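You operate a simulated robot arm through the tools that you are given. There is no shell and no other tool. Be economical: measure what you need, move in short steps, check, and stop when the job is done.

You run a simulated robot arm. Do the job below in one go: nothing can be reset, and whatever is moved stays where it is left.

JOB
Number the buff, pink and green cards in that order with the hand stamp.
Fine: ink it on the black pad, one clean print a card; put the stamp back and shut the pad's lid.

The check looks at the end state, three seconds after you hand in, the way a careful person would. Anything else that was tipped, shoved, dropped, spilled or broken makes it a failure. Lids that push on must go on centred and level and be pressed home; caps that screw on are set level and turned clockwise until they are tight.

ROBOT AND FRAMES
A 7-joint arm with a two-finger parallel gripper, fixed in place. Base frame: the origin is at the foot of the arm, x ahead of it, y to its left, z up; the work surface is at about z = 880. Units: mm, degrees, N and s.
With the tool pointing down near the work surface it reaches from about 300 to 740 mm from the base axis. Its first joint turns from -115.0 to 115.0 degrees. Payload 3.91 kg.
Tool frame: the origin (TCP) lies between the finger pads and is the grasp point; the fingertips stand 30 mm ahead of it; z points along the fingers, y is the line along which they close. Largest opening 110 mm; finger width 20, thickness 10; the body of the gripper, 48 by 112 mm, starts 55 mm behind the TCP.
Orientation is that of the tool frame in the base frame, as [roll, pitch, yaw] about the fixed x, y, z axes, in that order (R = Rz(yaw) Ry(pitch) Rx(roll)). With the fingers straight down and closing along the base's y, the tool's x points along the base's -x, its y along +y and its z along -z.

CONTROLS
- The arm moves only by the tool arm_command. Its argument "increments" is a list that holds one entry, the list of rows, each a list of 7 numbers: the shift along the tool's x, y, z in mm, then the turn, a rotation vector about the tool's x, y, z in degrees, then the gripper command, from -1 (shut) to 1 (fully open), values between in proportion. In form: [[[x, y, z, rx, ry, rz, gripper], ...]]. A call has 1 to 20 rows; each row is the pose to reach, as a shift and turn from the pose commanded when the call began, along the tool's axes at that moment. Rows are played at 5 a second. More than 50 mm and 8.6 degrees between two rows, or a gripper value outside its range, and nothing of the call is played. Where a pose cannot be reached the arm comes as near as it can. A force on the tool above 50 N (or 10 N above the force at the start of the call, whichever is more), or a blocked arm, ends the call early, and 0.2 s more pass. The fingers move at their own pace (about 108 mm/s each) and stop on an object; they squeeze with about 25 N. The grip force told is the motor's: it shows also when the fingers shut on nothing. Time passes only in rows, and 0.2 s behind the last, so rows that repeat a pose let the fingers close. The reply holds the time, the measured pose of the TCP, the force on the tool along the base axes, the opening and the grip force, in the units named above and with some noise, and new pictures: "show" is both (left out), scene, wrist or none.
- Cameras (640 x 400 px; columns grow to the right, rows downward): "scene" is fixed at [49, -500.6, 1470.1]; the picture's right is [0.85, -0.53, 0.00], its down [-0.20, -0.32, -0.93] and it looks along [0.49, 0.79, -0.38] (base axes); focal length 320 px, centre (320, 200). "wrist" rides on the gripper at [-36, 0, -57] in the tool frame; the picture's right is [0.00, -1.00, 0.00], its down [0.97, 0.00, -0.24] and it looks along [0.24, 0.00, 0.97] (tool axes); focal length 218 px, centre (320, 200). There is no depth. A picture from a camera that has moved, and an enlarged one, comes with that camera's place and axes in the base frame and with its lens.
- lift_body(by): slides the trunk up (or, below 0, down) by that many mm; the arm rides with it, the base frame stays. It gives what a move gives, with no picture.
- close_up(camera, box): a new picture of the part [left, top, right, bottom] of that camera's present view, enlarged. It takes no simulated time.
- sign_off(): hands the job in; it is judged then, once.

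Go step by step. Nothing tells you positions but the pictures and the camera data: compare them with the known pose of the tool, close in by small moves and look again before you grip or let go. The budget is 120 turns and 170 pictures, counting those below and the enlarged ones. Unless the task says otherwise, let go and move clear before handing in, and close with one line.

The tools are called after "Emit:" by a JSON object that holds its "fn" and its "kwargs". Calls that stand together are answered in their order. arm_command: Moves the arm, as the interface text tells. Its arguments: {"type":"object","properties":{"increments":{"type":"array","items":{"type":"array","items":{"type":"array","items":{"type":"number"}}}},"show":{"type":"string","enum":["both","scene","wrist","none"]}},"required":["increments"]} The other tools are called the same way: lift_body (by) slides the trunk up or down; close_up (camera, box) takes an enlarged picture of a part of a camera's view; sign_off () hands the job in.

At the start:

```text
time: 0.0
position: [434.5, 225.6, 1205.6]
tool_rot: [-180.0, 0.0, 180.0]
contact_force: [0.9, -0.2, -0.5]
gripper_width: 110.0
grip_force: 0.0
trunk travel left (down, up): [-900.0, 90.0]
```

scene: 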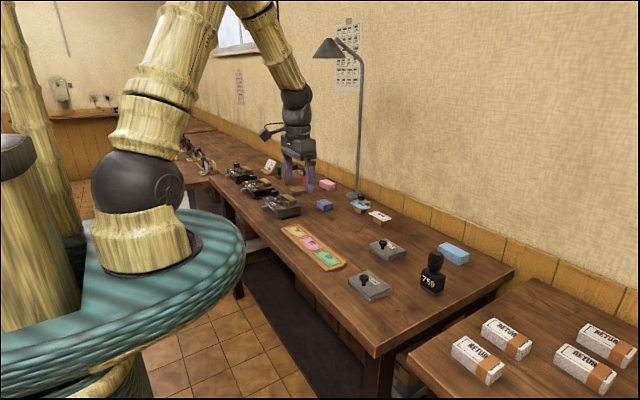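
wrist: 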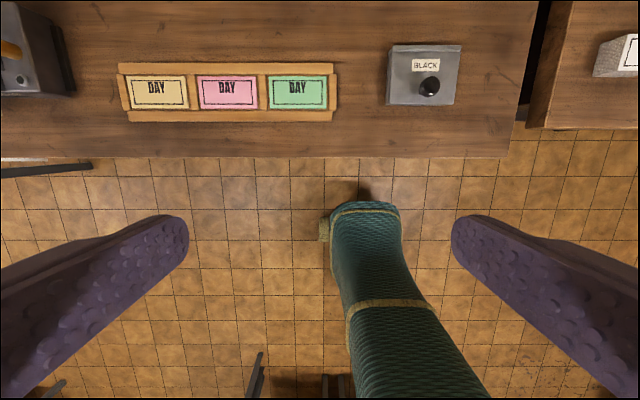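

I see a table with three cards in a tray, a black pad with a knobbed lid, and a hand stamp (reading 7?9) on the right. I'll look closer first.

Emit:
{"fn": "close_up", "kwargs": {"camera": "scene", "box": [340, 220, 500, 320]}}

Emit:
{"fn": "close_up", "kwargs": {"camera": "scene", "box": [220, 150, 380, 280]}}

Emit:
{"fn": "close_up", "kwargs": {"camera": "wrist", "box": [100, 20, 520, 160]}}

Emit:
{"fn": "close_up", "kwargs": {"camera": "scene", "box": [405, 240, 465, 300]}}

```text
4.00 times, centred on (420, 270) of scene
camera zoom: at [49.0, -500.6, 1470.1], right [0.85, -0.53, 0.0], down [-0.2, -0.32, -0.93], along [0.49, 0.79, -0.38], focal length 1280 px, centre (-80, -80)
```

zoom: 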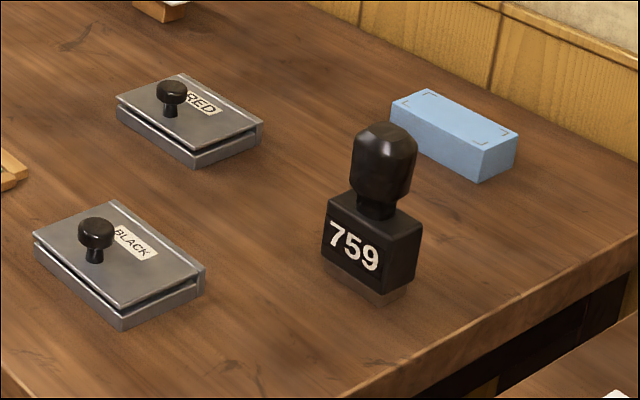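

```text
3.08 times, centred on (300, 215) of scene
camera zoom: at [49.0, -500.6, 1470.1], right [0.85, -0.53, 0.0], down [-0.2, -0.32, -0.93], along [0.49, 0.79, -0.38], focal length 984 px, centre (382, 154)
```

zoom: 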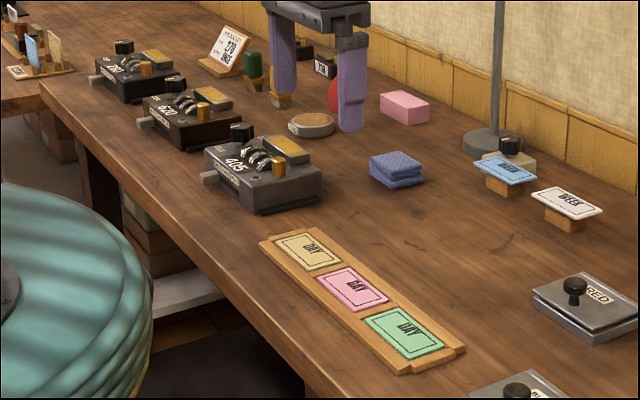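

```text
1.52 times, centred on (310, 90) of wrist
camera zoom: at [471.7, 225.5, 1263.2], right [0.0, -1.0, 0.0], down [-0.97, 0.0, 0.24], along [-0.24, 0.0, -0.97], focal length 333 px, centre (335, 368)
```

zoom: 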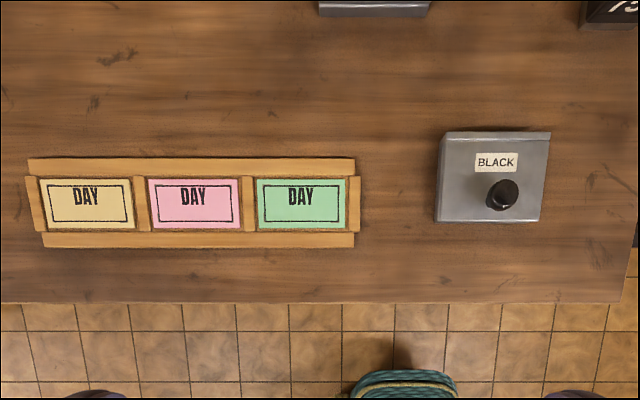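

```text
6.67 times, centred on (435, 270) of scene
camera zoom: at [49.0, -500.6, 1470.1], right [0.85, -0.53, 0.0], down [-0.2, -0.32, -0.93], along [0.49, 0.79, -0.38], focal length 2133 px, centre (-447, -267)
```

zoom: 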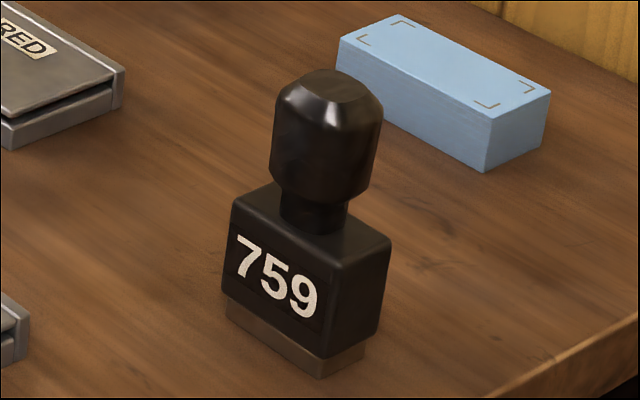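

The left side has other numbering devices and a notice; I'll read those before choosing.

Emit:
{"fn": "close_up", "kwargs": {"camera": "scene", "box": [220, 150, 300, 220]}}

Emit:
{"fn": "close_up", "kwargs": {"camera": "scene", "box": [170, 130, 240, 185]}}

Emit:
{"fn": "close_up", "kwargs": {"camera": "scene", "box": [260, 150, 340, 200]}}

Emit:
{"fn": "close_up", "kwargs": {"camera": "scene", "box": [310, 10, 370, 90]}}

Emit:
{"fn": "close_up", "kwargs": {"camera": "scene", "box": [310, 180, 410, 240]}}

```text
5.71 times, centred on (260, 185) of scene
camera zoom: at [49.0, -500.6, 1470.1], right [0.85, -0.53, 0.0], down [-0.2, -0.32, -0.93], along [0.49, 0.79, -0.38], focal length 1828 px, centre (663, 286)
```

zoom: 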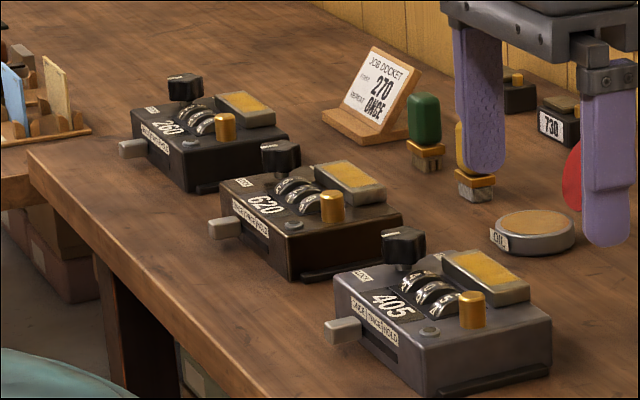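

```text
7.27 times, centred on (205, 158) of scene
camera zoom: at [49.0, -500.6, 1470.1], right [0.85, -0.53, 0.0], down [-0.2, -0.32, -0.93], along [0.49, 0.79, -0.38], focal length 2327 px, centre (1156, 509)
```

zoom: 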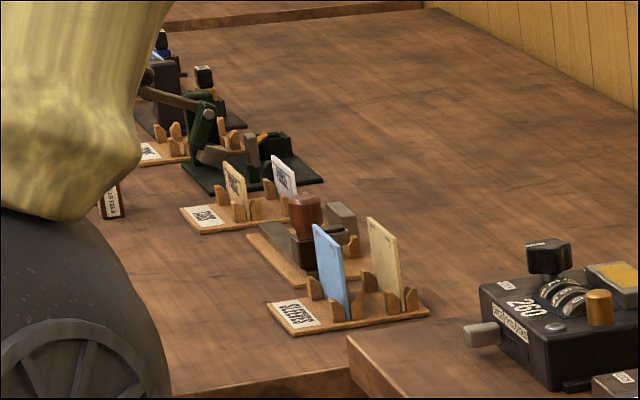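

```text
8.00 times, centred on (300, 175) of scene
camera zoom: at [49.0, -500.6, 1470.1], right [0.85, -0.53, 0.0], down [-0.2, -0.32, -0.93], along [0.49, 0.79, -0.38], focal length 2560 px, centre (480, 400)
```

zoom: 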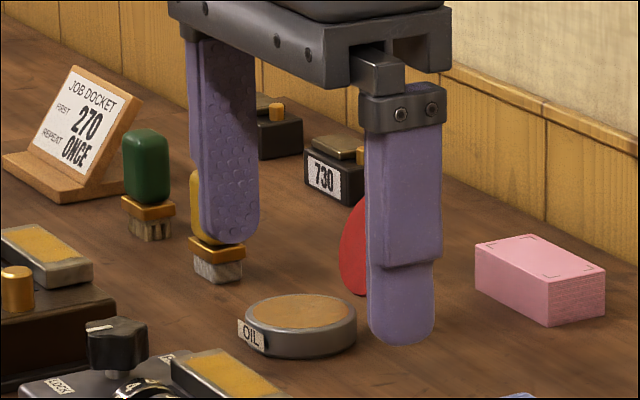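

```text
5.00 times, centred on (340, 50) of scene
camera zoom: at [49.0, -500.6, 1470.1], right [0.85, -0.53, 0.0], down [-0.2, -0.32, -0.93], along [0.49, 0.79, -0.38], focal length 1600 px, centre (220, 950)
```

zoom: 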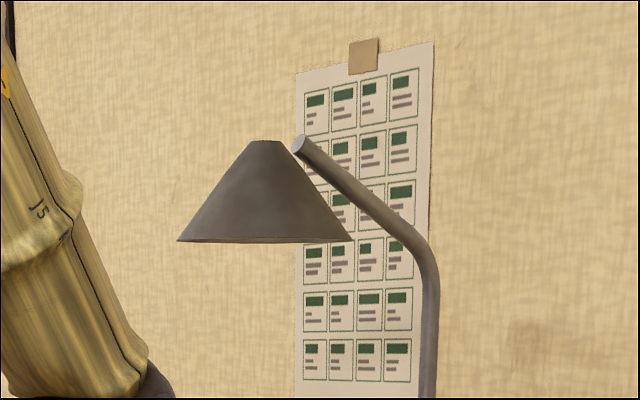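

```text
6.40 times, centred on (360, 210) of scene
camera zoom: at [49.0, -500.6, 1470.1], right [0.85, -0.53, 0.0], down [-0.2, -0.32, -0.93], along [0.49, 0.79, -0.38], focal length 2048 px, centre (64, 136)
```

zoom: 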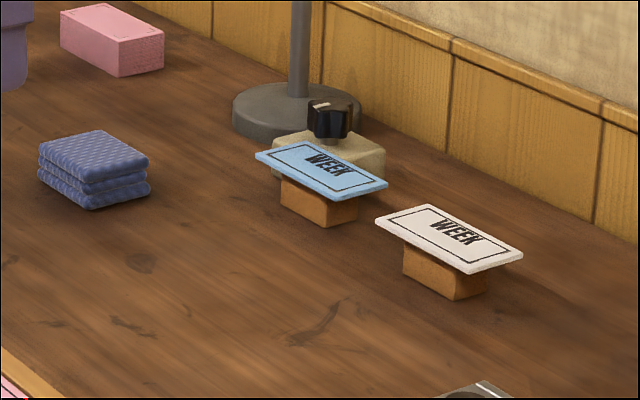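

Plan: the hand stamp (759) is at about (710,-45), pad at about (575,72), cards at x≈555, y≈485/373/261. I'll move above the pad to look at the lid and stamp.

Emit:
{"fn": "arm_command", "kwargs": {"increments": [[[-26, -26, 17, 0, 0, 0, 1], [-52, -52, 35, 0, 0, 0, 1], [-78, -78, 52, 0, 0, 0, 1], [-104, -104, 70, 0, 0, 0, 1], [-130, -130, 87, 0, 0, 0, 1], [-155, -155, 105, 0, 0, 0, 1], [-155, -155, 105, 0, 0, 0, 1]]], "show": "both"}}

```text
time: 1.6
position: [587.2, 68.7, 1099.0]
tool_rot: [-179.9, 0.0, -179.8]
contact_force: [-1.7, -0.3, -0.2]
gripper_width: 110.3
grip_force: 0.2
trunk travel left (down, up): [-900.0, 90.0]
camera wrist: at [624.5, 69.6, 1156.7], right [0.0, -1.0, 0.0], down [-0.97, 0.0, 0.24], along [-0.24, 0.0, -0.97], focal length 218 px, centre (320, 200)
```

scene: 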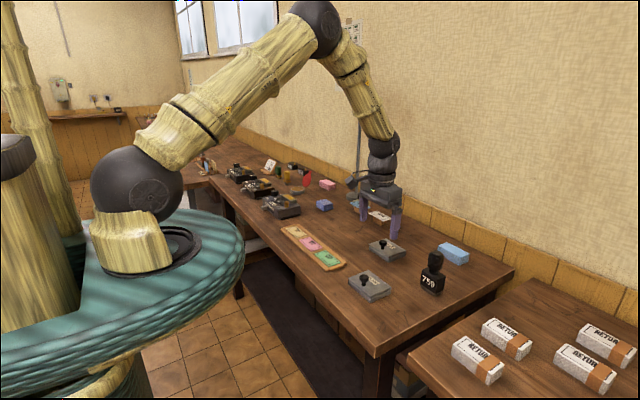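
wrist: 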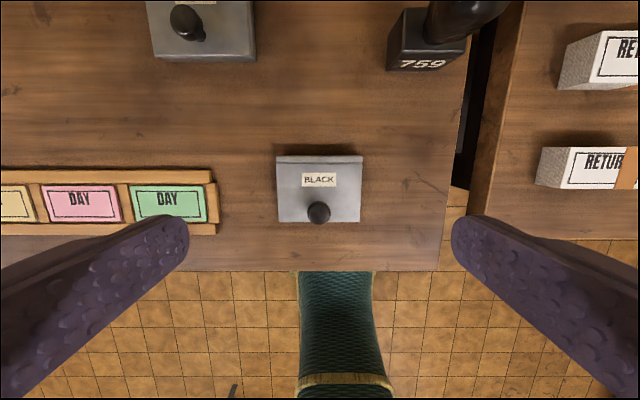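

Emit:
{"fn": "close_up", "kwargs": {"camera": "wrist", "box": [250, 140, 390, 230]}}

Emit:
{"fn": "close_up", "kwargs": {"camera": "scene", "box": [340, 262, 400, 302]}}

Emit:
{"fn": "close_up", "kwargs": {"camera": "wrist", "box": [360, 0, 500, 90]}}

```text
4.44 times, centred on (320, 185) of wrist
camera zoom: at [624.5, 69.6, 1156.7], right [0.0, -1.0, 0.0], down [-0.97, 0.0, 0.24], along [-0.24, 0.0, -0.97], focal length 970 px, centre (320, 267)
```

zoom: 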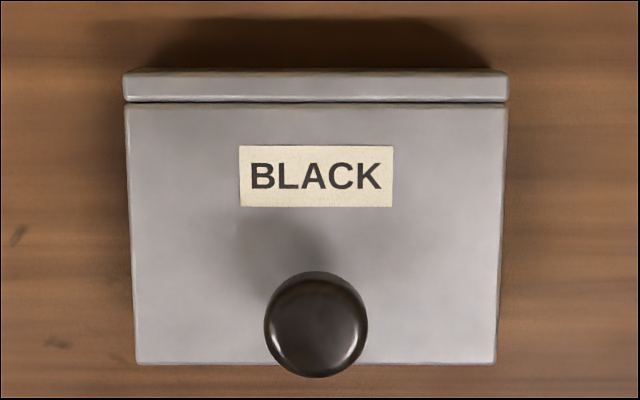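

```text
10.00 times, centred on (370, 282) of scene
camera zoom: at [49.0, -500.6, 1470.1], right [0.85, -0.53, 0.0], down [-0.2, -0.32, -0.93], along [0.49, 0.79, -0.38], focal length 3199 px, centre (-180, -620)
```

zoom: 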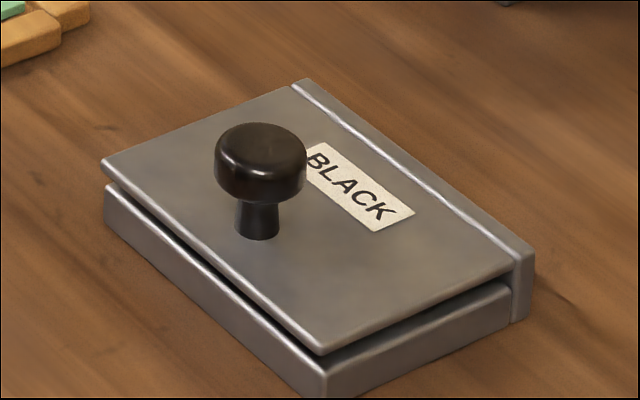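

```text
4.44 times, centred on (430, 45) of wrist
camera zoom: at [624.5, 69.6, 1156.7], right [0.0, -1.0, 0.0], down [-0.97, 0.0, 0.24], along [-0.24, 0.0, -0.97], focal length 970 px, centre (-169, 889)
```

zoom: 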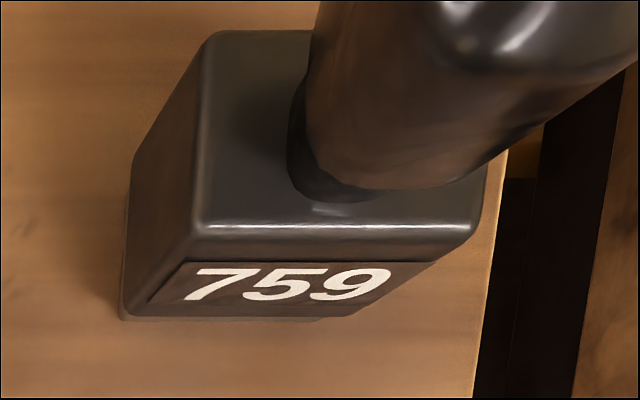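

The pad has a hinged lid (hinge on the far side, x≈607) with a knob near (553, 70). The stamp's face reads toward the robot, same as the cards. I lower over the knob and look.

Emit:
{"fn": "arm_command", "kwargs": {"increments": [[[12, 0, 38, 0, 0, 0, 0], [24, 0, 76, 0, 0, 0, 0], [36, 0, 115, 0, 0, 0, 0], [36, 0, 115, 0, 0, 0, 0]]], "show": "both"}}

Emit:
{"fn": "close_up", "kwargs": {"camera": "scene", "box": [330, 222, 430, 302]}}

```text
time: 2.6
position: [555.6, 68.4, 984.7]
tool_rot: [-180.0, 0.1, 180.0]
contact_force: [-0.1, 0.0, -0.1]
gripper_width: 54.9
grip_force: 0.1
trunk travel left (down, up): [-900.0, 90.0]
camera wrist: at [591.4, 69.2, 1042.3], right [0.0, -1.0, 0.0], down [-0.97, 0.0, 0.24], along [-0.24, 0.0, -0.97], focal length 218 px, centre (320, 200)
```

scene: 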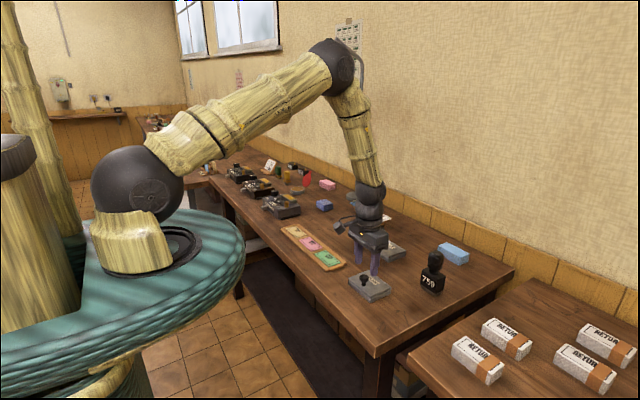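
wrist: 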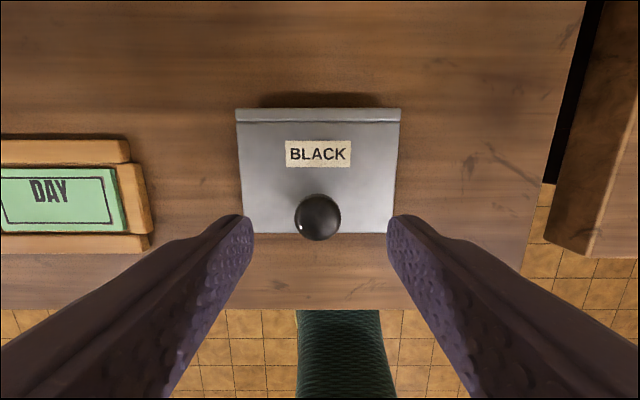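

```text
5.00 times, centred on (380, 262) of scene
camera zoom: at [49.0, -500.6, 1470.1], right [0.85, -0.53, 0.0], down [-0.2, -0.32, -0.93], along [0.49, 0.79, -0.38], focal length 1600 px, centre (20, -110)
```

zoom: 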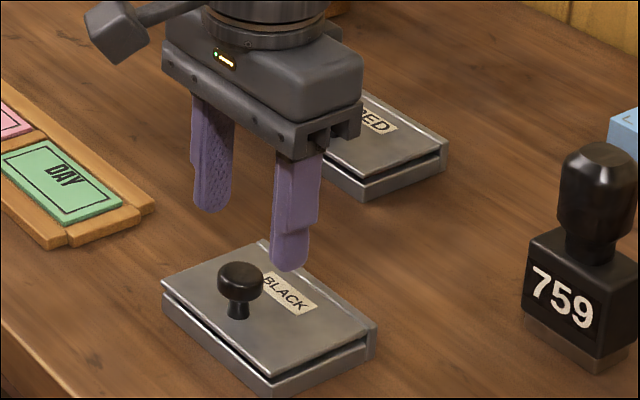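

Knob at (552.5, 70.3). Descend and grip.

Emit:
{"fn": "arm_command", "kwargs": {"increments": [[[2.5, 0.5, 25, 0, 0, 0, 0], [2.5, 0.5, 50, 0, 0, 0, 0], [2.5, 0.5, 50, 0, 0, 0, -1], [2.5, 0.5, 50, 0, 0, 0, -1], [2.5, 0.5, 50, 0, 0, 0, -1]]], "show": "wrist"}}

Emit:
{"fn": "close_up", "kwargs": {"camera": "scene", "box": [330, 242, 410, 302]}}

```text
time: 3.8
position: [552.9, 70.1, 935.4]
tool_rot: [179.9, 0.0, -180.0]
contact_force: [2.1, -12.5, -3.0]
gripper_width: 25.0
grip_force: 45.3
trunk travel left (down, up): [-900.0, 90.0]
camera wrist: at [589.9, 70.5, 993.4], right [0.0, -1.0, 0.0], down [-0.97, 0.0, 0.24], along [-0.24, 0.0, -0.97], focal length 218 px, centre (320, 200)
```

wrist: 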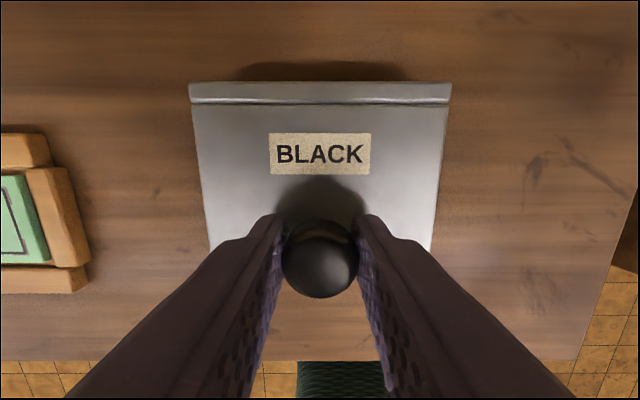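

```text
6.67 times, centred on (370, 272) of scene
camera zoom: at [49.0, -500.6, 1470.1], right [0.85, -0.53, 0.0], down [-0.2, -0.32, -0.93], along [0.49, 0.79, -0.38], focal length 2133 px, centre (-13, -280)
```

zoom: 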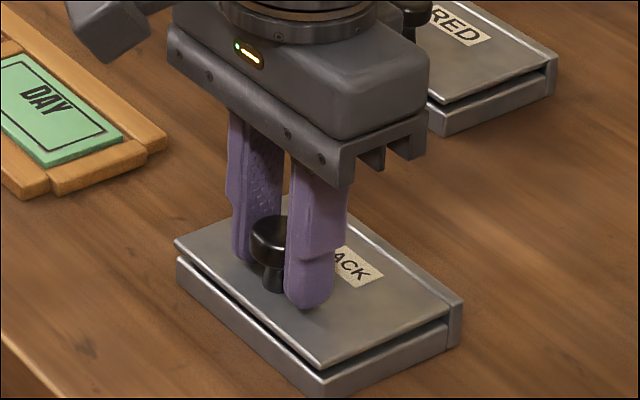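

Gripped. Now start the arc to open the lid, about the hinge at (607, 900).

Emit:
{"fn": "arm_command", "kwargs": {"increments": [[[-2.4, -0.5, -4.5, 0, 2.5, 0, -1], [-5.4, -0.5, -9, 0, 5, 0, -1], [-8.6, -0.5, -13.1, 0, 7.5, 0, -1], [-12.4, -0.5, -17.2, 0, 10, 0, -1], [-16.4, -0.5, -20.8, 0, 12.5, 0, -1], [-20.7, -0.5, -24.1, 0, 15, 0, -1]]], "show": "wrist"}}

Emit:
{"fn": "close_up", "kwargs": {"camera": "scene", "box": [330, 242, 410, 302]}}

```text
time: 5.2
position: [571.7, 70.2, 959.2]
tool_rot: [-179.9, -15.2, -179.8]
contact_force: [-13.1, -5.8, -14.3]
gripper_width: 25.0
grip_force: 44.9
trunk travel left (down, up): [-900.0, 90.0]
camera wrist: at [621.2, 70.5, 1005.5], right [0.0, -1.0, 0.0], down [-0.87, 0.0, 0.49], along [-0.49, 0.0, -0.87], focal length 218 px, centre (320, 200)
```

wrist: 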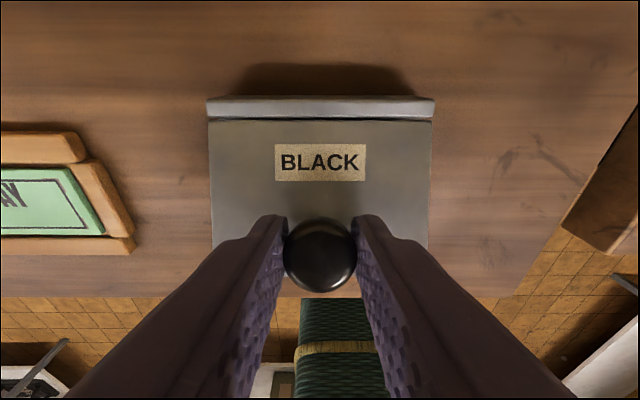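

```text
6.67 times, centred on (370, 272) of scene
camera zoom: at [49.0, -500.6, 1470.1], right [0.85, -0.53, 0.0], down [-0.2, -0.32, -0.93], along [0.49, 0.79, -0.38], focal length 2133 px, centre (-13, -280)
```

zoom: 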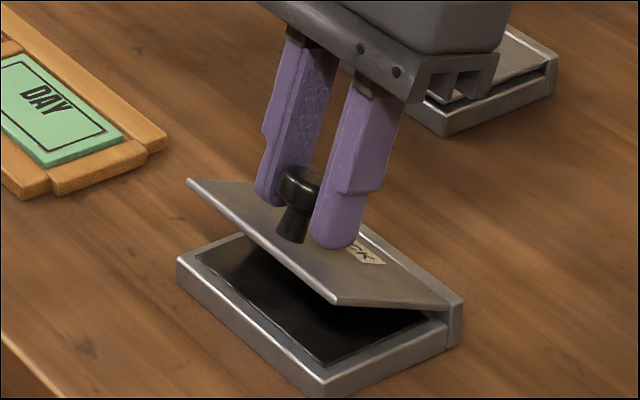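

Lid opens cleanly to ~30°. Continue along the arc.

Emit:
{"fn": "arm_command", "kwargs": {"increments": [[[-3.8, 0, -4, 0, 2.5, 0, -1], [-7.6, 0, -7.7, 0, 5, 0, -1], [-12, 0, -11, 0, 7.5, 0, -1], [-16.4, 0, -14, 0, 10, 0, -1], [-21.4, 0, -16.6, 0, 12.5, 0, -1], [-26.4, 0, -18.9, 0, 15, 0, -1], [-31.7, 0, -20.6, 0, 17.5, 0, -1], [-37.1, 0, -22, 0, 20, 0, -1]]], "show": "wrist"}}

Emit:
{"fn": "close_up", "kwargs": {"camera": "scene", "box": [330, 242, 410, 302]}}

```text
time: 7.0
position: [610.9, 70.4, 974.5]
tool_rot: [-179.9, -35.1, 179.9]
contact_force: [-20.6, 0.1, 8.5]
gripper_width: 25.2
grip_force: 45.1
trunk travel left (down, up): [-900.0, 90.0]
camera wrist: at [673.6, 70.4, 1000.2], right [0.0, -1.0, 0.0], down [-0.66, 0.0, 0.75], along [-0.75, 0.0, -0.66], focal length 218 px, centre (320, 200)
```

wrist: 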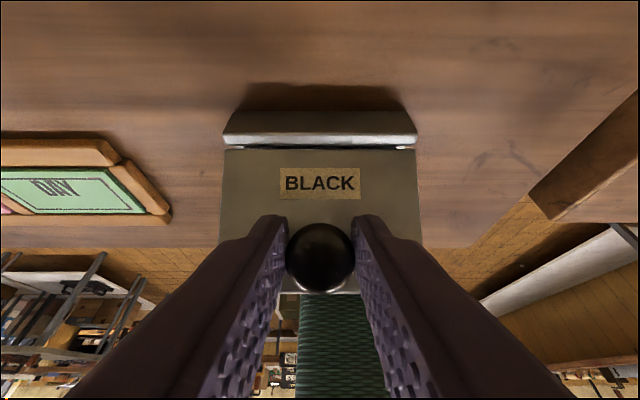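

```text
6.67 times, centred on (370, 272) of scene
camera zoom: at [49.0, -500.6, 1470.1], right [0.85, -0.53, 0.0], down [-0.2, -0.32, -0.93], along [0.49, 0.79, -0.38], focal length 2133 px, centre (-13, -280)
```

zoom: 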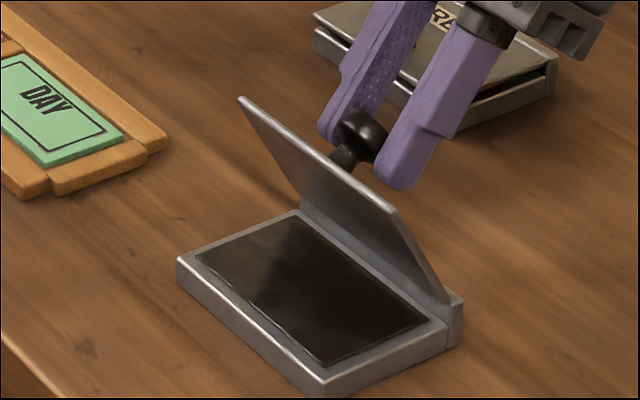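

Emit:
{"fn": "arm_command", "kwargs": {"increments": [[[-5, 0, -2.7, 0, 2.5, 0, -1], [-9.9, 0, -5.1, 0, 5, 0, -1], [-15.3, 0, -7, 0, 7.5, 0, -1], [-20.6, 0, -8.4, 0, 10, 0, -1], [-25.5, 0, -9.4, 0, 10, 0, -1], [-30.4, 0, -10.3, 0, 10, 0, -1]]], "show": "wrist"}}

Emit:
{"fn": "close_up", "kwargs": {"camera": "scene", "box": [330, 242, 410, 302]}}

```text
time: 8.4
position: [593.7, 70.0, 980.1]
tool_rot: [179.9, -45.0, -179.8]
contact_force: [14.6, 27.7, -29.7]
gripper_width: 24.9
grip_force: 45.3
out of reach, approached as far as the arm can: row 1, 2, 3, 4, 5, 6
trunk travel left (down, up): [-900.0, 90.0]
camera wrist: at [660.6, 70.4, 995.0], right [0.0, -1.0, 0.0], down [-0.52, 0.0, 0.86], along [-0.86, 0.0, -0.52], focal length 218 px, centre (320, 200)
```

wrist: 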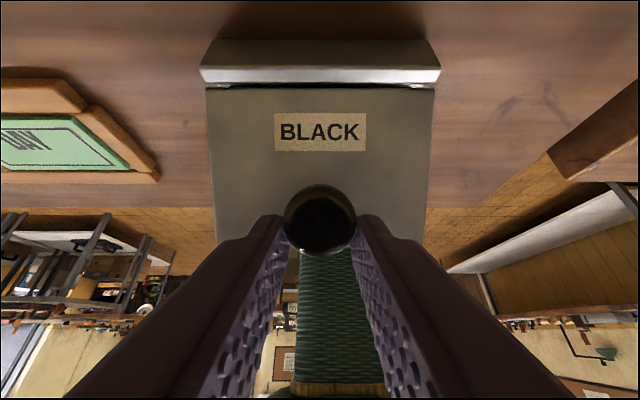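

```text
6.67 times, centred on (370, 272) of scene
camera zoom: at [49.0, -500.6, 1470.1], right [0.85, -0.53, 0.0], down [-0.2, -0.32, -0.93], along [0.49, 0.79, -0.38], focal length 2133 px, centre (-13, -280)
```

zoom: 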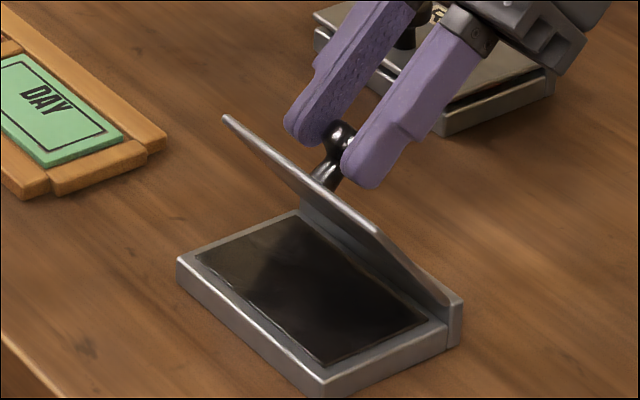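

The tilted pose ran out of reach; I'll bring the wrist back toward vertical (the knob can turn in the pads) while holding the lid.

Emit:
{"fn": "arm_command", "kwargs": {"increments": [[[3.4, 0, 1.2, 0, -6, 0, -1], [6.7, 0, 2.3, 0, -12, 0, -1], [10, 0, 3.5, 0, -18, 0, -1], [13.4, 0, 4.6, 0, -24, 0, -1], [16.8, 0, 5.8, 0, -30, 0, -1]]], "show": "wrist"}}

Emit:
{"fn": "close_up", "kwargs": {"camera": "scene", "box": [330, 242, 410, 302]}}

```text
time: 9.6
position: [687.5, 75.2, 963.0]
tool_rot: [180.0, -15.0, 180.0]
contact_force: [0.0, 0.6, -0.9]
gripper_width: 0.2
grip_force: 38.2
out of reach, approached as far as the arm can: row 1, 2, 3, 4, 5
trunk travel left (down, up): [-900.0, 90.0]
camera wrist: at [737.9, 75.8, 1010.2], right [0.0, -1.0, 0.0], down [-0.88, 0.0, 0.48], along [-0.48, 0.0, -0.88], focal length 218 px, centre (320, 200)
```

wrist: 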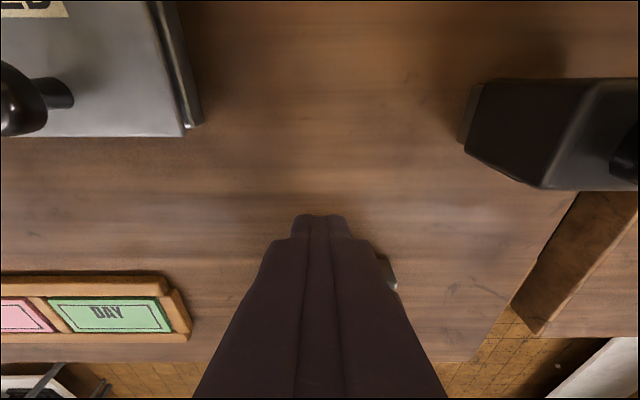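

```text
6.67 times, centred on (370, 272) of scene
camera zoom: at [49.0, -500.6, 1470.1], right [0.85, -0.53, 0.0], down [-0.2, -0.32, -0.93], along [0.49, 0.79, -0.38], focal length 2133 px, centre (-13, -280)
```

zoom: 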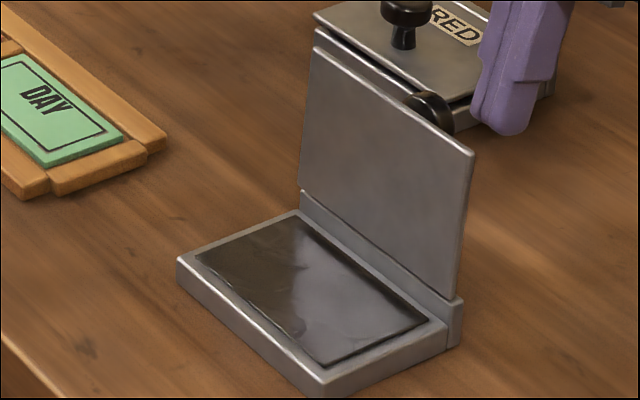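

The lid is standing open and the fingers slipped off the knob. I'll raise clear, straighten the wrist, and check.

Emit:
{"fn": "arm_command", "kwargs": {"increments": [[[10, 0, -39, 0, 0, 0, -1], [20, 0, -77, 0, -5, 0, -1], [31, 0, -116, 0, -10, 0, -1], [36, 0, -135, 0, -15, 0, 0], [36, 0, -135, 0, -15, 0, 1]]], "show": "both"}}

Emit:
{"fn": "close_up", "kwargs": {"camera": "scene", "box": [330, 210, 480, 302]}}

```text
time: 10.8
position: [802.8, 179.6, 1245.9]
tool_rot: [179.8, 24.5, -167.8]
contact_force: [-1.4, 0.0, 7.1]
gripper_width: 110.0
grip_force: 0.1
out of reach, approached as far as the arm can: row 1, 2, 3, 4
trunk travel left (down, up): [-900.0, 90.0]
camera wrist: at [812.8, 181.1, 1312.7], right [0.21, -0.98, 0.0], down [-0.96, -0.21, -0.18], along [0.18, 0.04, -0.98], focal length 218 px, centre (320, 200)
```

scene: 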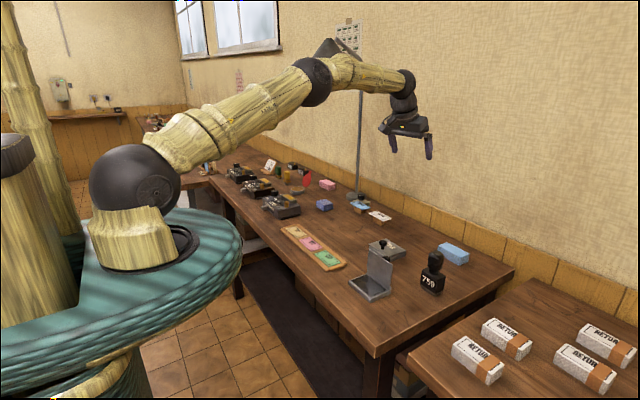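
wrist: 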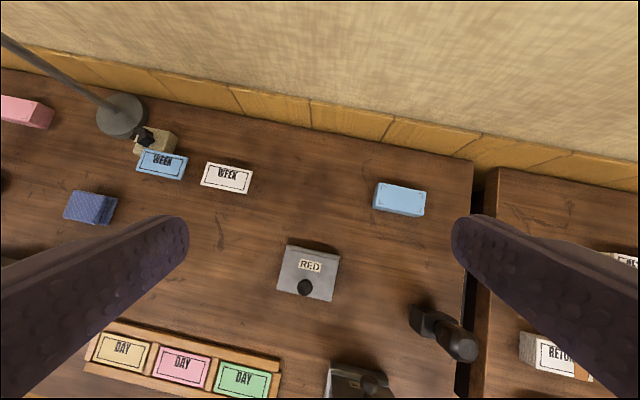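

```text
4.27 times, centred on (405, 256) of scene
camera zoom: at [49.0, -500.6, 1470.1], right [0.85, -0.53, 0.0], down [-0.2, -0.32, -0.93], along [0.49, 0.79, -0.38], focal length 1365 px, centre (-43, -39)
```

zoom: 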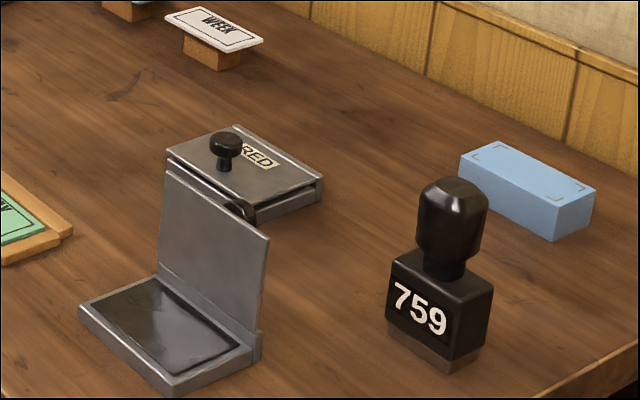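

The lid stays open and nothing was disturbed, but the arm swung to an odd pose. I bring it back above the table with a level tool.

Emit:
{"fn": "arm_command", "kwargs": {"increments": [[[34.6, -13.8, 1.8, 0, 4.1, 0, 1], [69.2, -27.6, 3.6, 0, 8.2, 0, 1], [103.8, -41.4, 5.4, 0, 12.3, 0, 1], [138.4, -55.2, 7.1, 0, 16.4, 0, 1], [173, -69, 8.9, 0, 20.5, 0, 1], [207.8, -82.8, 10.7, 0, 24.5, 0, 1], [207.8, -82.8, 10.7, 0, 24.5, 0, 1]]], "show": "none"}}

```text
time: 12.4
position: [480.4, -3.6, 1092.9]
tool_rot: [179.9, -24.6, -180.0]
contact_force: [-0.6, 1.4, 0.1]
gripper_width: 110.0
grip_force: 0.0
trunk travel left (down, up): [-900.0, 90.0]
```

The commanded pose is sane again (480, -4, 1093). Now move to above the stamp with a vertical tool.

Emit:
{"fn": "arm_command", "kwargs": {"increments": [[[-33, -5, -16, 0, -4.1, 0, 1], [-66, -10, -33, 0, -8.2, 0, 1], [-98, -15, -49, 0, -12.3, 0, 1], [-131, -20, -65, 0, -16.4, 0, 1], [-164, -25, -81, 0, -20.5, 0, 1], [-196.7, -29.4, -97.7, 0, -24.6, 0, 1], [-196.7, -29.4, -97.7, 0, -24.6, 0, 1]]], "show": "both"}}

```text
time: 14.0
position: [698.2, -34.5, 1102.0]
tool_rot: [180.0, 0.1, -179.8]
contact_force: [-0.7, 0.0, 0.1]
gripper_width: 110.3
grip_force: 0.0
trunk travel left (down, up): [-900.0, 90.0]
camera wrist: at [733.8, -33.6, 1159.8], right [0.0, -1.0, 0.0], down [-0.97, 0.0, 0.24], along [-0.24, 0.0, -0.97], focal length 218 px, centre (320, 200)
```

scene: 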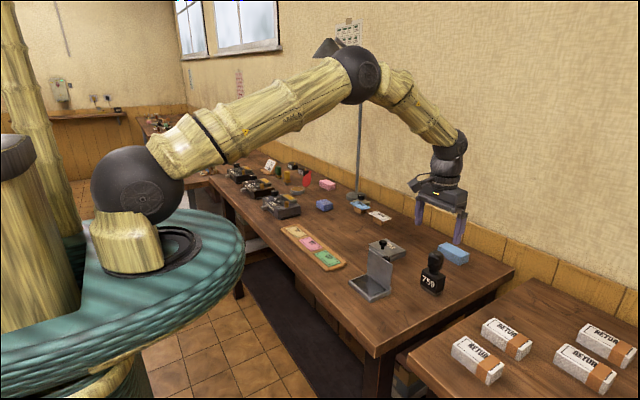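
wrist: 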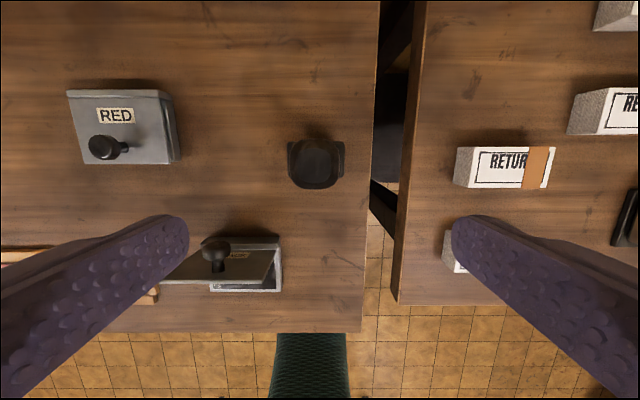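

Emit:
{"fn": "close_up", "kwargs": {"camera": "wrist", "box": [260, 120, 380, 200]}}

Emit:
{"fn": "close_up", "kwargs": {"camera": "wrist", "box": [160, 220, 310, 310]}}

```text
5.00 times, centred on (320, 160) of wrist
camera zoom: at [733.8, -33.6, 1159.8], right [0.0, -1.0, 0.0], down [-0.97, 0.0, 0.24], along [-0.24, 0.0, -0.97], focal length 1091 px, centre (320, 400)
```

zoom: 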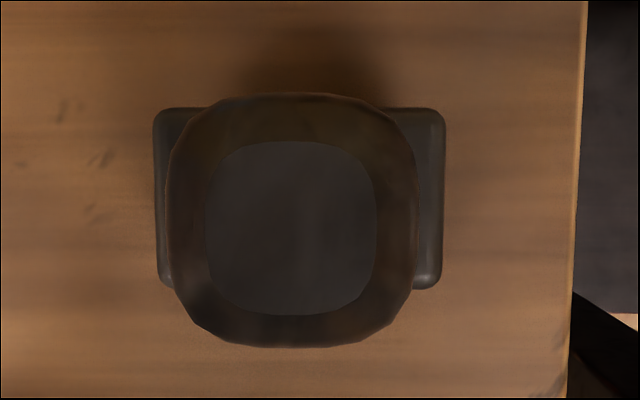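

```text
4.27 times, centred on (235, 265) of wrist
camera zoom: at [733.8, -33.6, 1159.8], right [0.0, -1.0, 0.0], down [-0.97, 0.0, 0.24], along [-0.24, 0.0, -0.97], focal length 931 px, centre (683, -77)
```

zoom: 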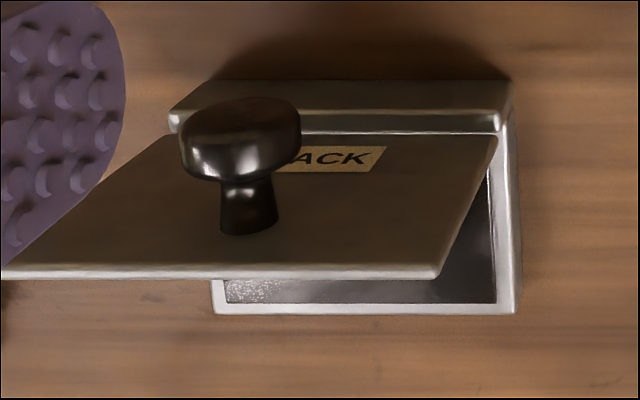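

The lid stands upright and stable. Stamp centre ≈ (720, -29.5), handle top ≈ z 1000. Align above it.

Emit:
{"fn": "arm_command", "kwargs": {"increments": [[[-11, 2, 25, 0, 0, 0, 0.6], [-22, 4, 60, 0, 0, 0, 0.6], [-22, 4, 60, 0, 0, 0, 0.6]]], "show": "wrist"}}

Emit:
{"fn": "close_up", "kwargs": {"camera": "scene", "box": [390, 210, 480, 300]}}

```text
time: 14.8
position: [721.9, -28.4, 1041.3]
tool_rot: [-180.0, 0.0, 179.9]
contact_force: [-0.3, -0.5, 0.5]
gripper_width: 88.3
grip_force: 0.0
trunk travel left (down, up): [-900.0, 90.0]
camera wrist: at [757.8, -28.7, 1099.1], right [0.0, -1.0, 0.0], down [-0.97, 0.0, 0.24], along [-0.24, 0.0, -0.97], focal length 218 px, centre (320, 200)
```

wrist: 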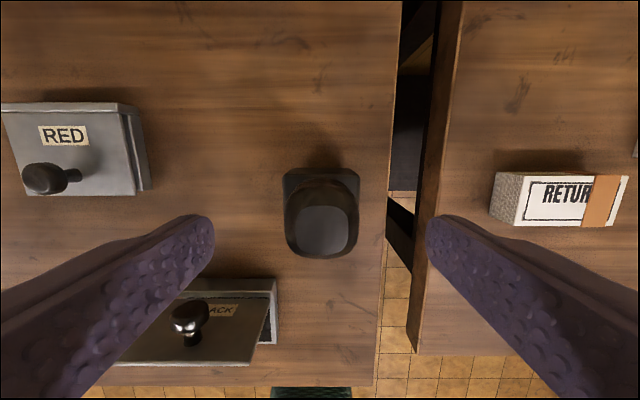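

```text
4.44 times, centred on (435, 255) of scene
camera zoom: at [49.0, -500.6, 1470.1], right [0.85, -0.53, 0.0], down [-0.2, -0.32, -0.93], along [0.49, 0.79, -0.38], focal length 1422 px, centre (-191, -44)
```

zoom: 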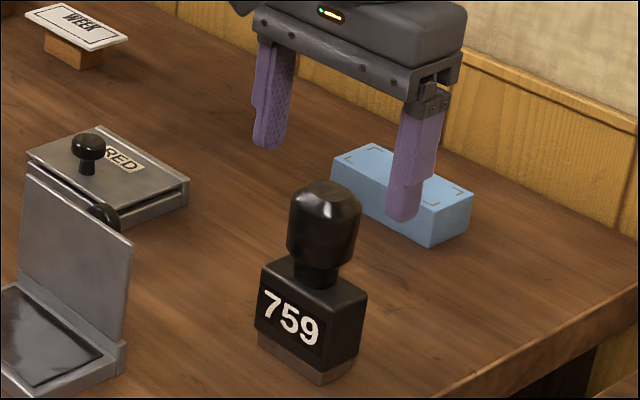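

Emit:
{"fn": "arm_command", "kwargs": {"increments": [[[2, -0.5, 35, 0, 0, 0, 0.6], [2, -0.5, 69, 0, 0, 0, 0.6], [2, -0.5, 69, 0, 0, 0, -0.1], [2, -0.5, 69, 0, 0, 0, -0.4], [2, -0.5, 69, 0, 0, 0, -1], [2, -0.5, 69, 0, 0, 0, -1]]], "show": "wrist"}}

Emit:
{"fn": "close_up", "kwargs": {"camera": "scene", "box": [390, 210, 480, 300]}}

```text
time: 16.2
position: [720.2, -28.8, 971.9]
tool_rot: [-180.0, -0.1, 179.9]
contact_force: [0.0, -0.3, 0.3]
gripper_width: 57.8
grip_force: 24.7
trunk travel left (down, up): [-900.0, 90.0]
camera wrist: at [757.3, -28.4, 1028.5], right [0.0, -1.0, 0.0], down [-0.97, 0.0, 0.24], along [-0.24, 0.0, -0.97], focal length 218 px, centre (320, 200)
```

wrist: 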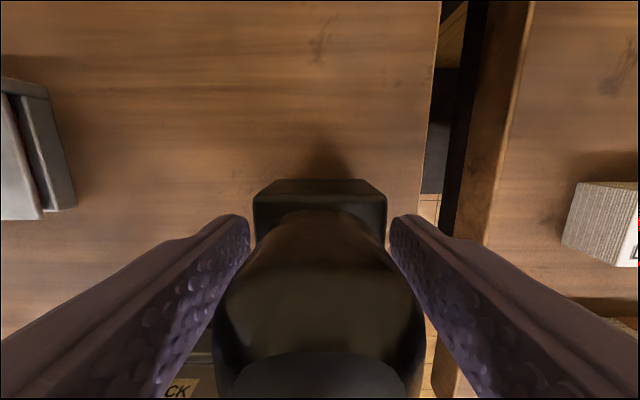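

```text
4.44 times, centred on (435, 255) of scene
camera zoom: at [49.0, -500.6, 1470.1], right [0.85, -0.53, 0.0], down [-0.2, -0.32, -0.93], along [0.49, 0.79, -0.38], focal length 1422 px, centre (-191, -44)
```

zoom: 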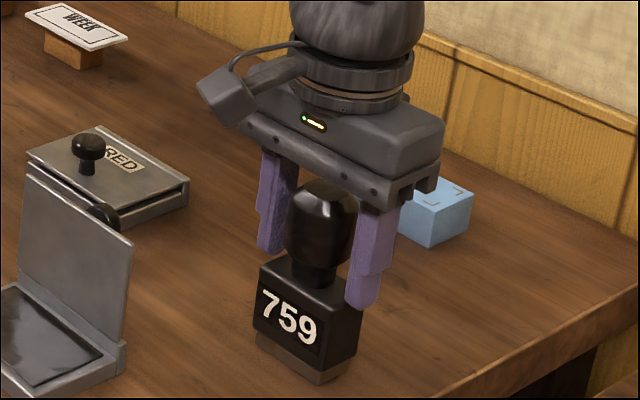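

The fingers have caught the stamp's block (58 mm wide) at its top edge. Gripping the flat block sides is better for alignment, so I reopen, go 14 mm lower, and grip there.

Emit:
{"fn": "arm_command", "kwargs": {"increments": [[[0, 0, 0, 0, 0, 0, 0.5], [0, 0, 7, 0, 0, 0, 0.5], [0, 0, 14, 0, 0, 0, 0.5], [0, 0, 14, 0, 0, 0, 0.1], [0, 0, 14, 0, 0, 0, -1], [0, 0, 14, 0, 0, 0, -1], [0, 0, 14, 0, 0, 0, -1]]], "show": "wrist"}}

Emit:
{"fn": "close_up", "kwargs": {"camera": "scene", "box": [400, 225, 470, 305]}}

```text
time: 17.8
position: [720.0, -28.3, 959.4]
tool_rot: [-180.0, 0.0, -180.0]
contact_force: [0.2, -0.6, -1.0]
gripper_width: 57.6
grip_force: 25.2
trunk travel left (down, up): [-900.0, 90.0]
camera wrist: at [757.1, -28.6, 1016.1], right [0.0, -1.0, 0.0], down [-0.97, 0.0, 0.24], along [-0.24, 0.0, -0.97], focal length 218 px, centre (320, 200)
```

wrist: 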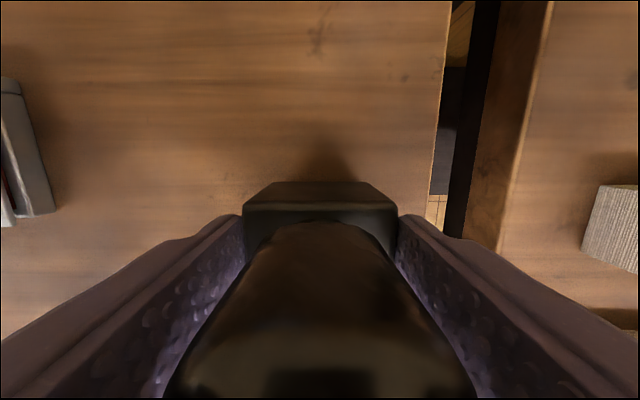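

```text
5.00 times, centred on (435, 265) of scene
camera zoom: at [49.0, -500.6, 1470.1], right [0.85, -0.53, 0.0], down [-0.2, -0.32, -0.93], along [0.49, 0.79, -0.38], focal length 1600 px, centre (-255, -125)
```

zoom: 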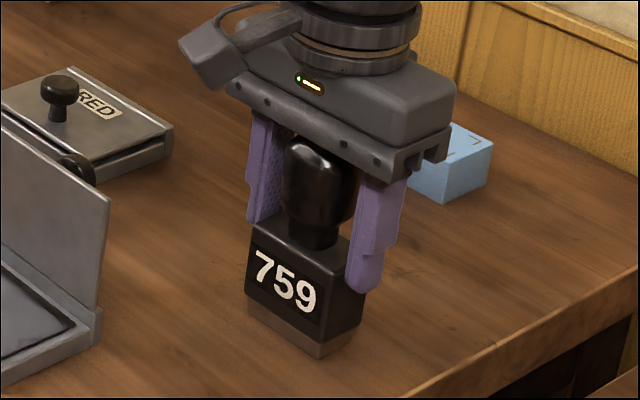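

Stamp gripped squarely on its block at (720, -28.5). Lift it and carry it above the pad.

Emit:
{"fn": "arm_command", "kwargs": {"increments": [[[0, 0, -10, 0, 0, 0, -1], [0, 0, -40, 0, 0, 0, -1], [0, 0, -75, 0, 0, 0, -1], [0, 0, -110, 0, 0, 0, -1], [30, 20, -110, 0, 0, 0, -1], [60, 40, -110, 0, 0, 0, -1], [92, 60, -110, 0, 0, 0, -1], [122, 80, -110, 0, 0, 0, -1], [152, 98.5, -110, 0, 0, 0, -1], [152, 98.5, -110, 0, 0, 0, -1]]], "show": "both"}}

Emit:
{"fn": "close_up", "kwargs": {"camera": "scene", "box": [330, 210, 430, 302]}}

```text
time: 20.0
position: [568.6, 68.3, 1068.3]
tool_rot: [-180.0, 0.2, -180.0]
contact_force: [-0.5, -1.1, -4.6]
gripper_width: 57.6
grip_force: 24.8
trunk travel left (down, up): [-900.0, 90.0]
camera wrist: at [605.2, 68.5, 1125.0], right [0.0, -1.0, 0.0], down [-0.97, 0.0, 0.24], along [-0.24, 0.0, -0.97], focal length 218 px, centre (320, 200)
```

scene: 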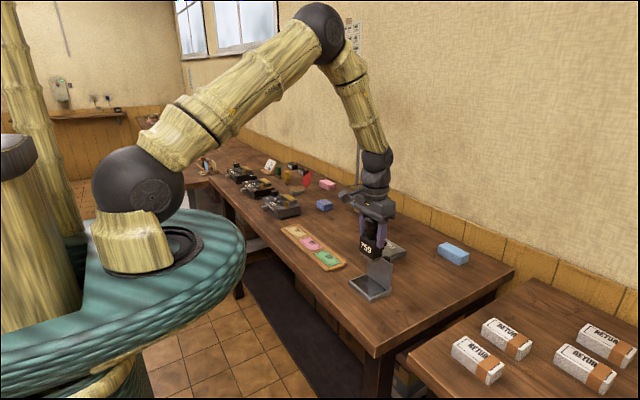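
wrist: 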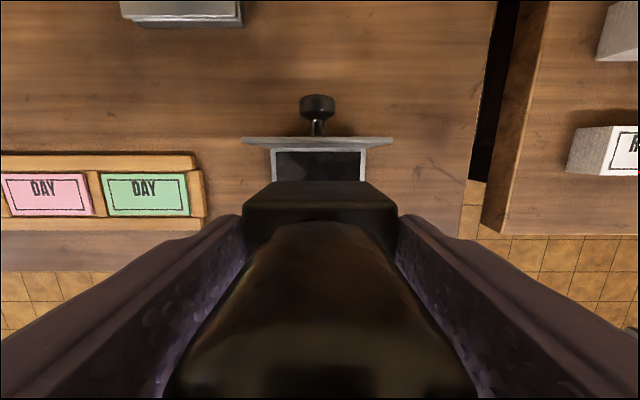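

```text
4.35 times, centred on (380, 256) of scene
camera zoom: at [49.0, -500.6, 1470.1], right [0.85, -0.53, 0.0], down [-0.2, -0.32, -0.93], along [0.49, 0.79, -0.38], focal length 1391 px, centre (59, -44)
```

zoom: 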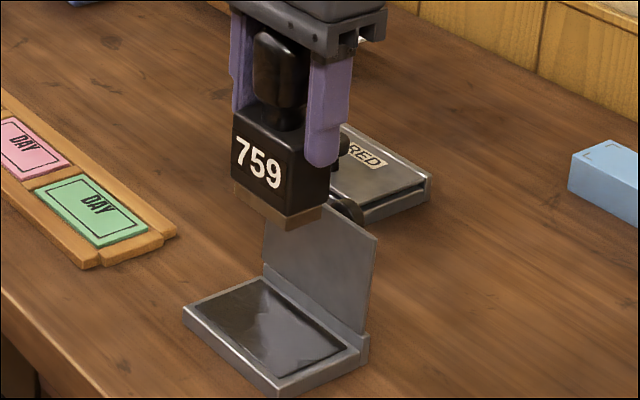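

Centred over the pad (felt spans x≈541–600, y≈22–118). Lower close to the felt.

Emit:
{"fn": "arm_command", "kwargs": {"increments": [[[0, 1, 30, 0, 0, 0, -1], [0, 1, 60, 0, 0, 0, -1], [0, 1, 78, 0, 0, 0, -1], [0, 1, 86, 0, 0, 0, -1], [0, 1, 86, 0, 0, 0, -1]]], "show": "none"}}

Emit:
{"fn": "close_up", "kwargs": {"camera": "scene", "box": [330, 225, 410, 305]}}

```text
time: 21.2
position: [568.5, 69.3, 981.8]
tool_rot: [179.9, 0.0, -179.9]
contact_force: [0.1, -0.3, -4.6]
gripper_width: 57.6
grip_force: 24.5
trunk travel left (down, up): [-900.0, 90.0]
```

```text
5.00 times, centred on (370, 265) of scene
camera zoom: at [49.0, -500.6, 1470.1], right [0.85, -0.53, 0.0], down [-0.2, -0.32, -0.93], along [0.49, 0.79, -0.38], focal length 1600 px, centre (70, -125)
```

zoom: 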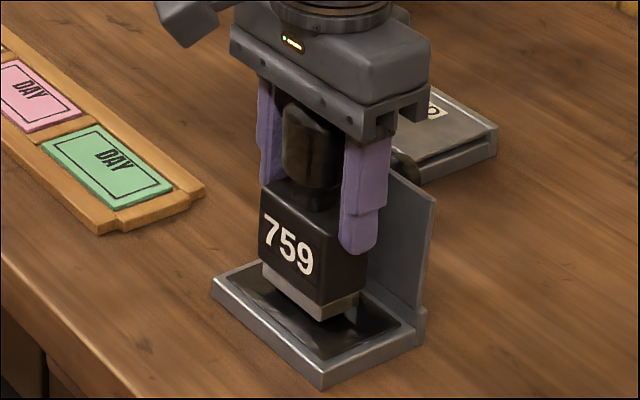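

Just above the felt (bottom ≈ z 902). Press down in small steps.

Emit:
{"fn": "arm_command", "kwargs": {"increments": [[[0, 0, 2, 0, 0, 0, -1], [0, 0, 4, 0, 0, 0, -1], [0, 0, 6, 0, 0, 0, -1], [0, 0, 6, 0, 0, 0, -1]]], "show": "none"}}

```text
time: 22.2
position: [567.9, 69.3, 975.7]
tool_rot: [180.0, 0.0, 180.0]
contact_force: [-0.2, -0.2, -4.9]
gripper_width: 57.8
grip_force: 25.4
trunk travel left (down, up): [-900.0, 90.0]
```

Emit:
{"fn": "arm_command", "kwargs": {"increments": [[[0, 0, 1, 0, 0, 0, -1], [0, 0, 2, 0, 0, 0, -1], [0, 0, 3, 0, 0, 0, -1], [0, 0, 3, 0, 0, 0, -1]]], "show": "none"}}

```text
time: 23.2
position: [567.2, 69.6, 974.3]
tool_rot: [180.0, 0.2, -179.9]
contact_force: [-0.6, -0.9, 16.9]
gripper_width: 57.8
grip_force: 25.0
trunk travel left (down, up): [-900.0, 90.0]
```

Contact at about 17 N: inked. Lift and look.

Emit:
{"fn": "arm_command", "kwargs": {"increments": [[[0, 0, -10, 0, 0, 0, -1], [0, 0, -50, 0, 0, 0, -1], [0, 0, -95, 0, 0, 0, -1], [0, 0, -95, 0, 0, 0, -1]]], "show": "wrist"}}

Emit:
{"fn": "close_up", "kwargs": {"camera": "scene", "box": [330, 210, 430, 302]}}

```text
time: 24.2
position: [567.5, 71.2, 1066.3]
tool_rot: [-180.0, 0.0, -179.9]
contact_force: [0.4, -0.4, -4.5]
gripper_width: 57.7
grip_force: 24.6
trunk travel left (down, up): [-900.0, 90.0]
camera wrist: at [603.8, 72.0, 1124.2], right [0.0, -1.0, 0.0], down [-0.97, 0.0, 0.24], along [-0.24, 0.0, -0.97], focal length 218 px, centre (320, 200)
```

wrist: 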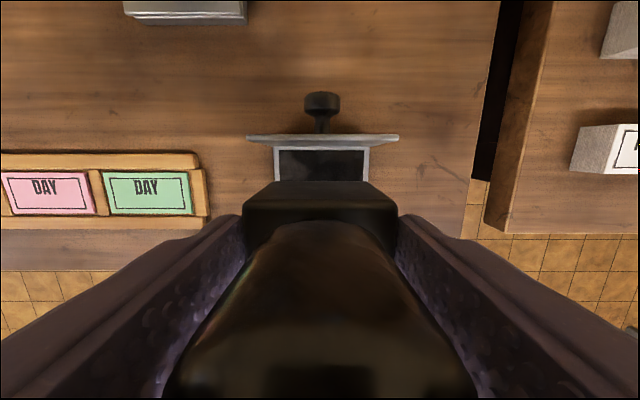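

```text
4.35 times, centred on (380, 256) of scene
camera zoom: at [49.0, -500.6, 1470.1], right [0.85, -0.53, 0.0], down [-0.2, -0.32, -0.93], along [0.49, 0.79, -0.38], focal length 1391 px, centre (59, -44)
```

zoom: 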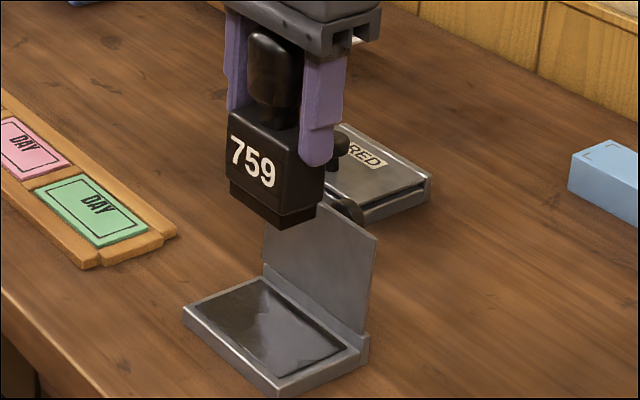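

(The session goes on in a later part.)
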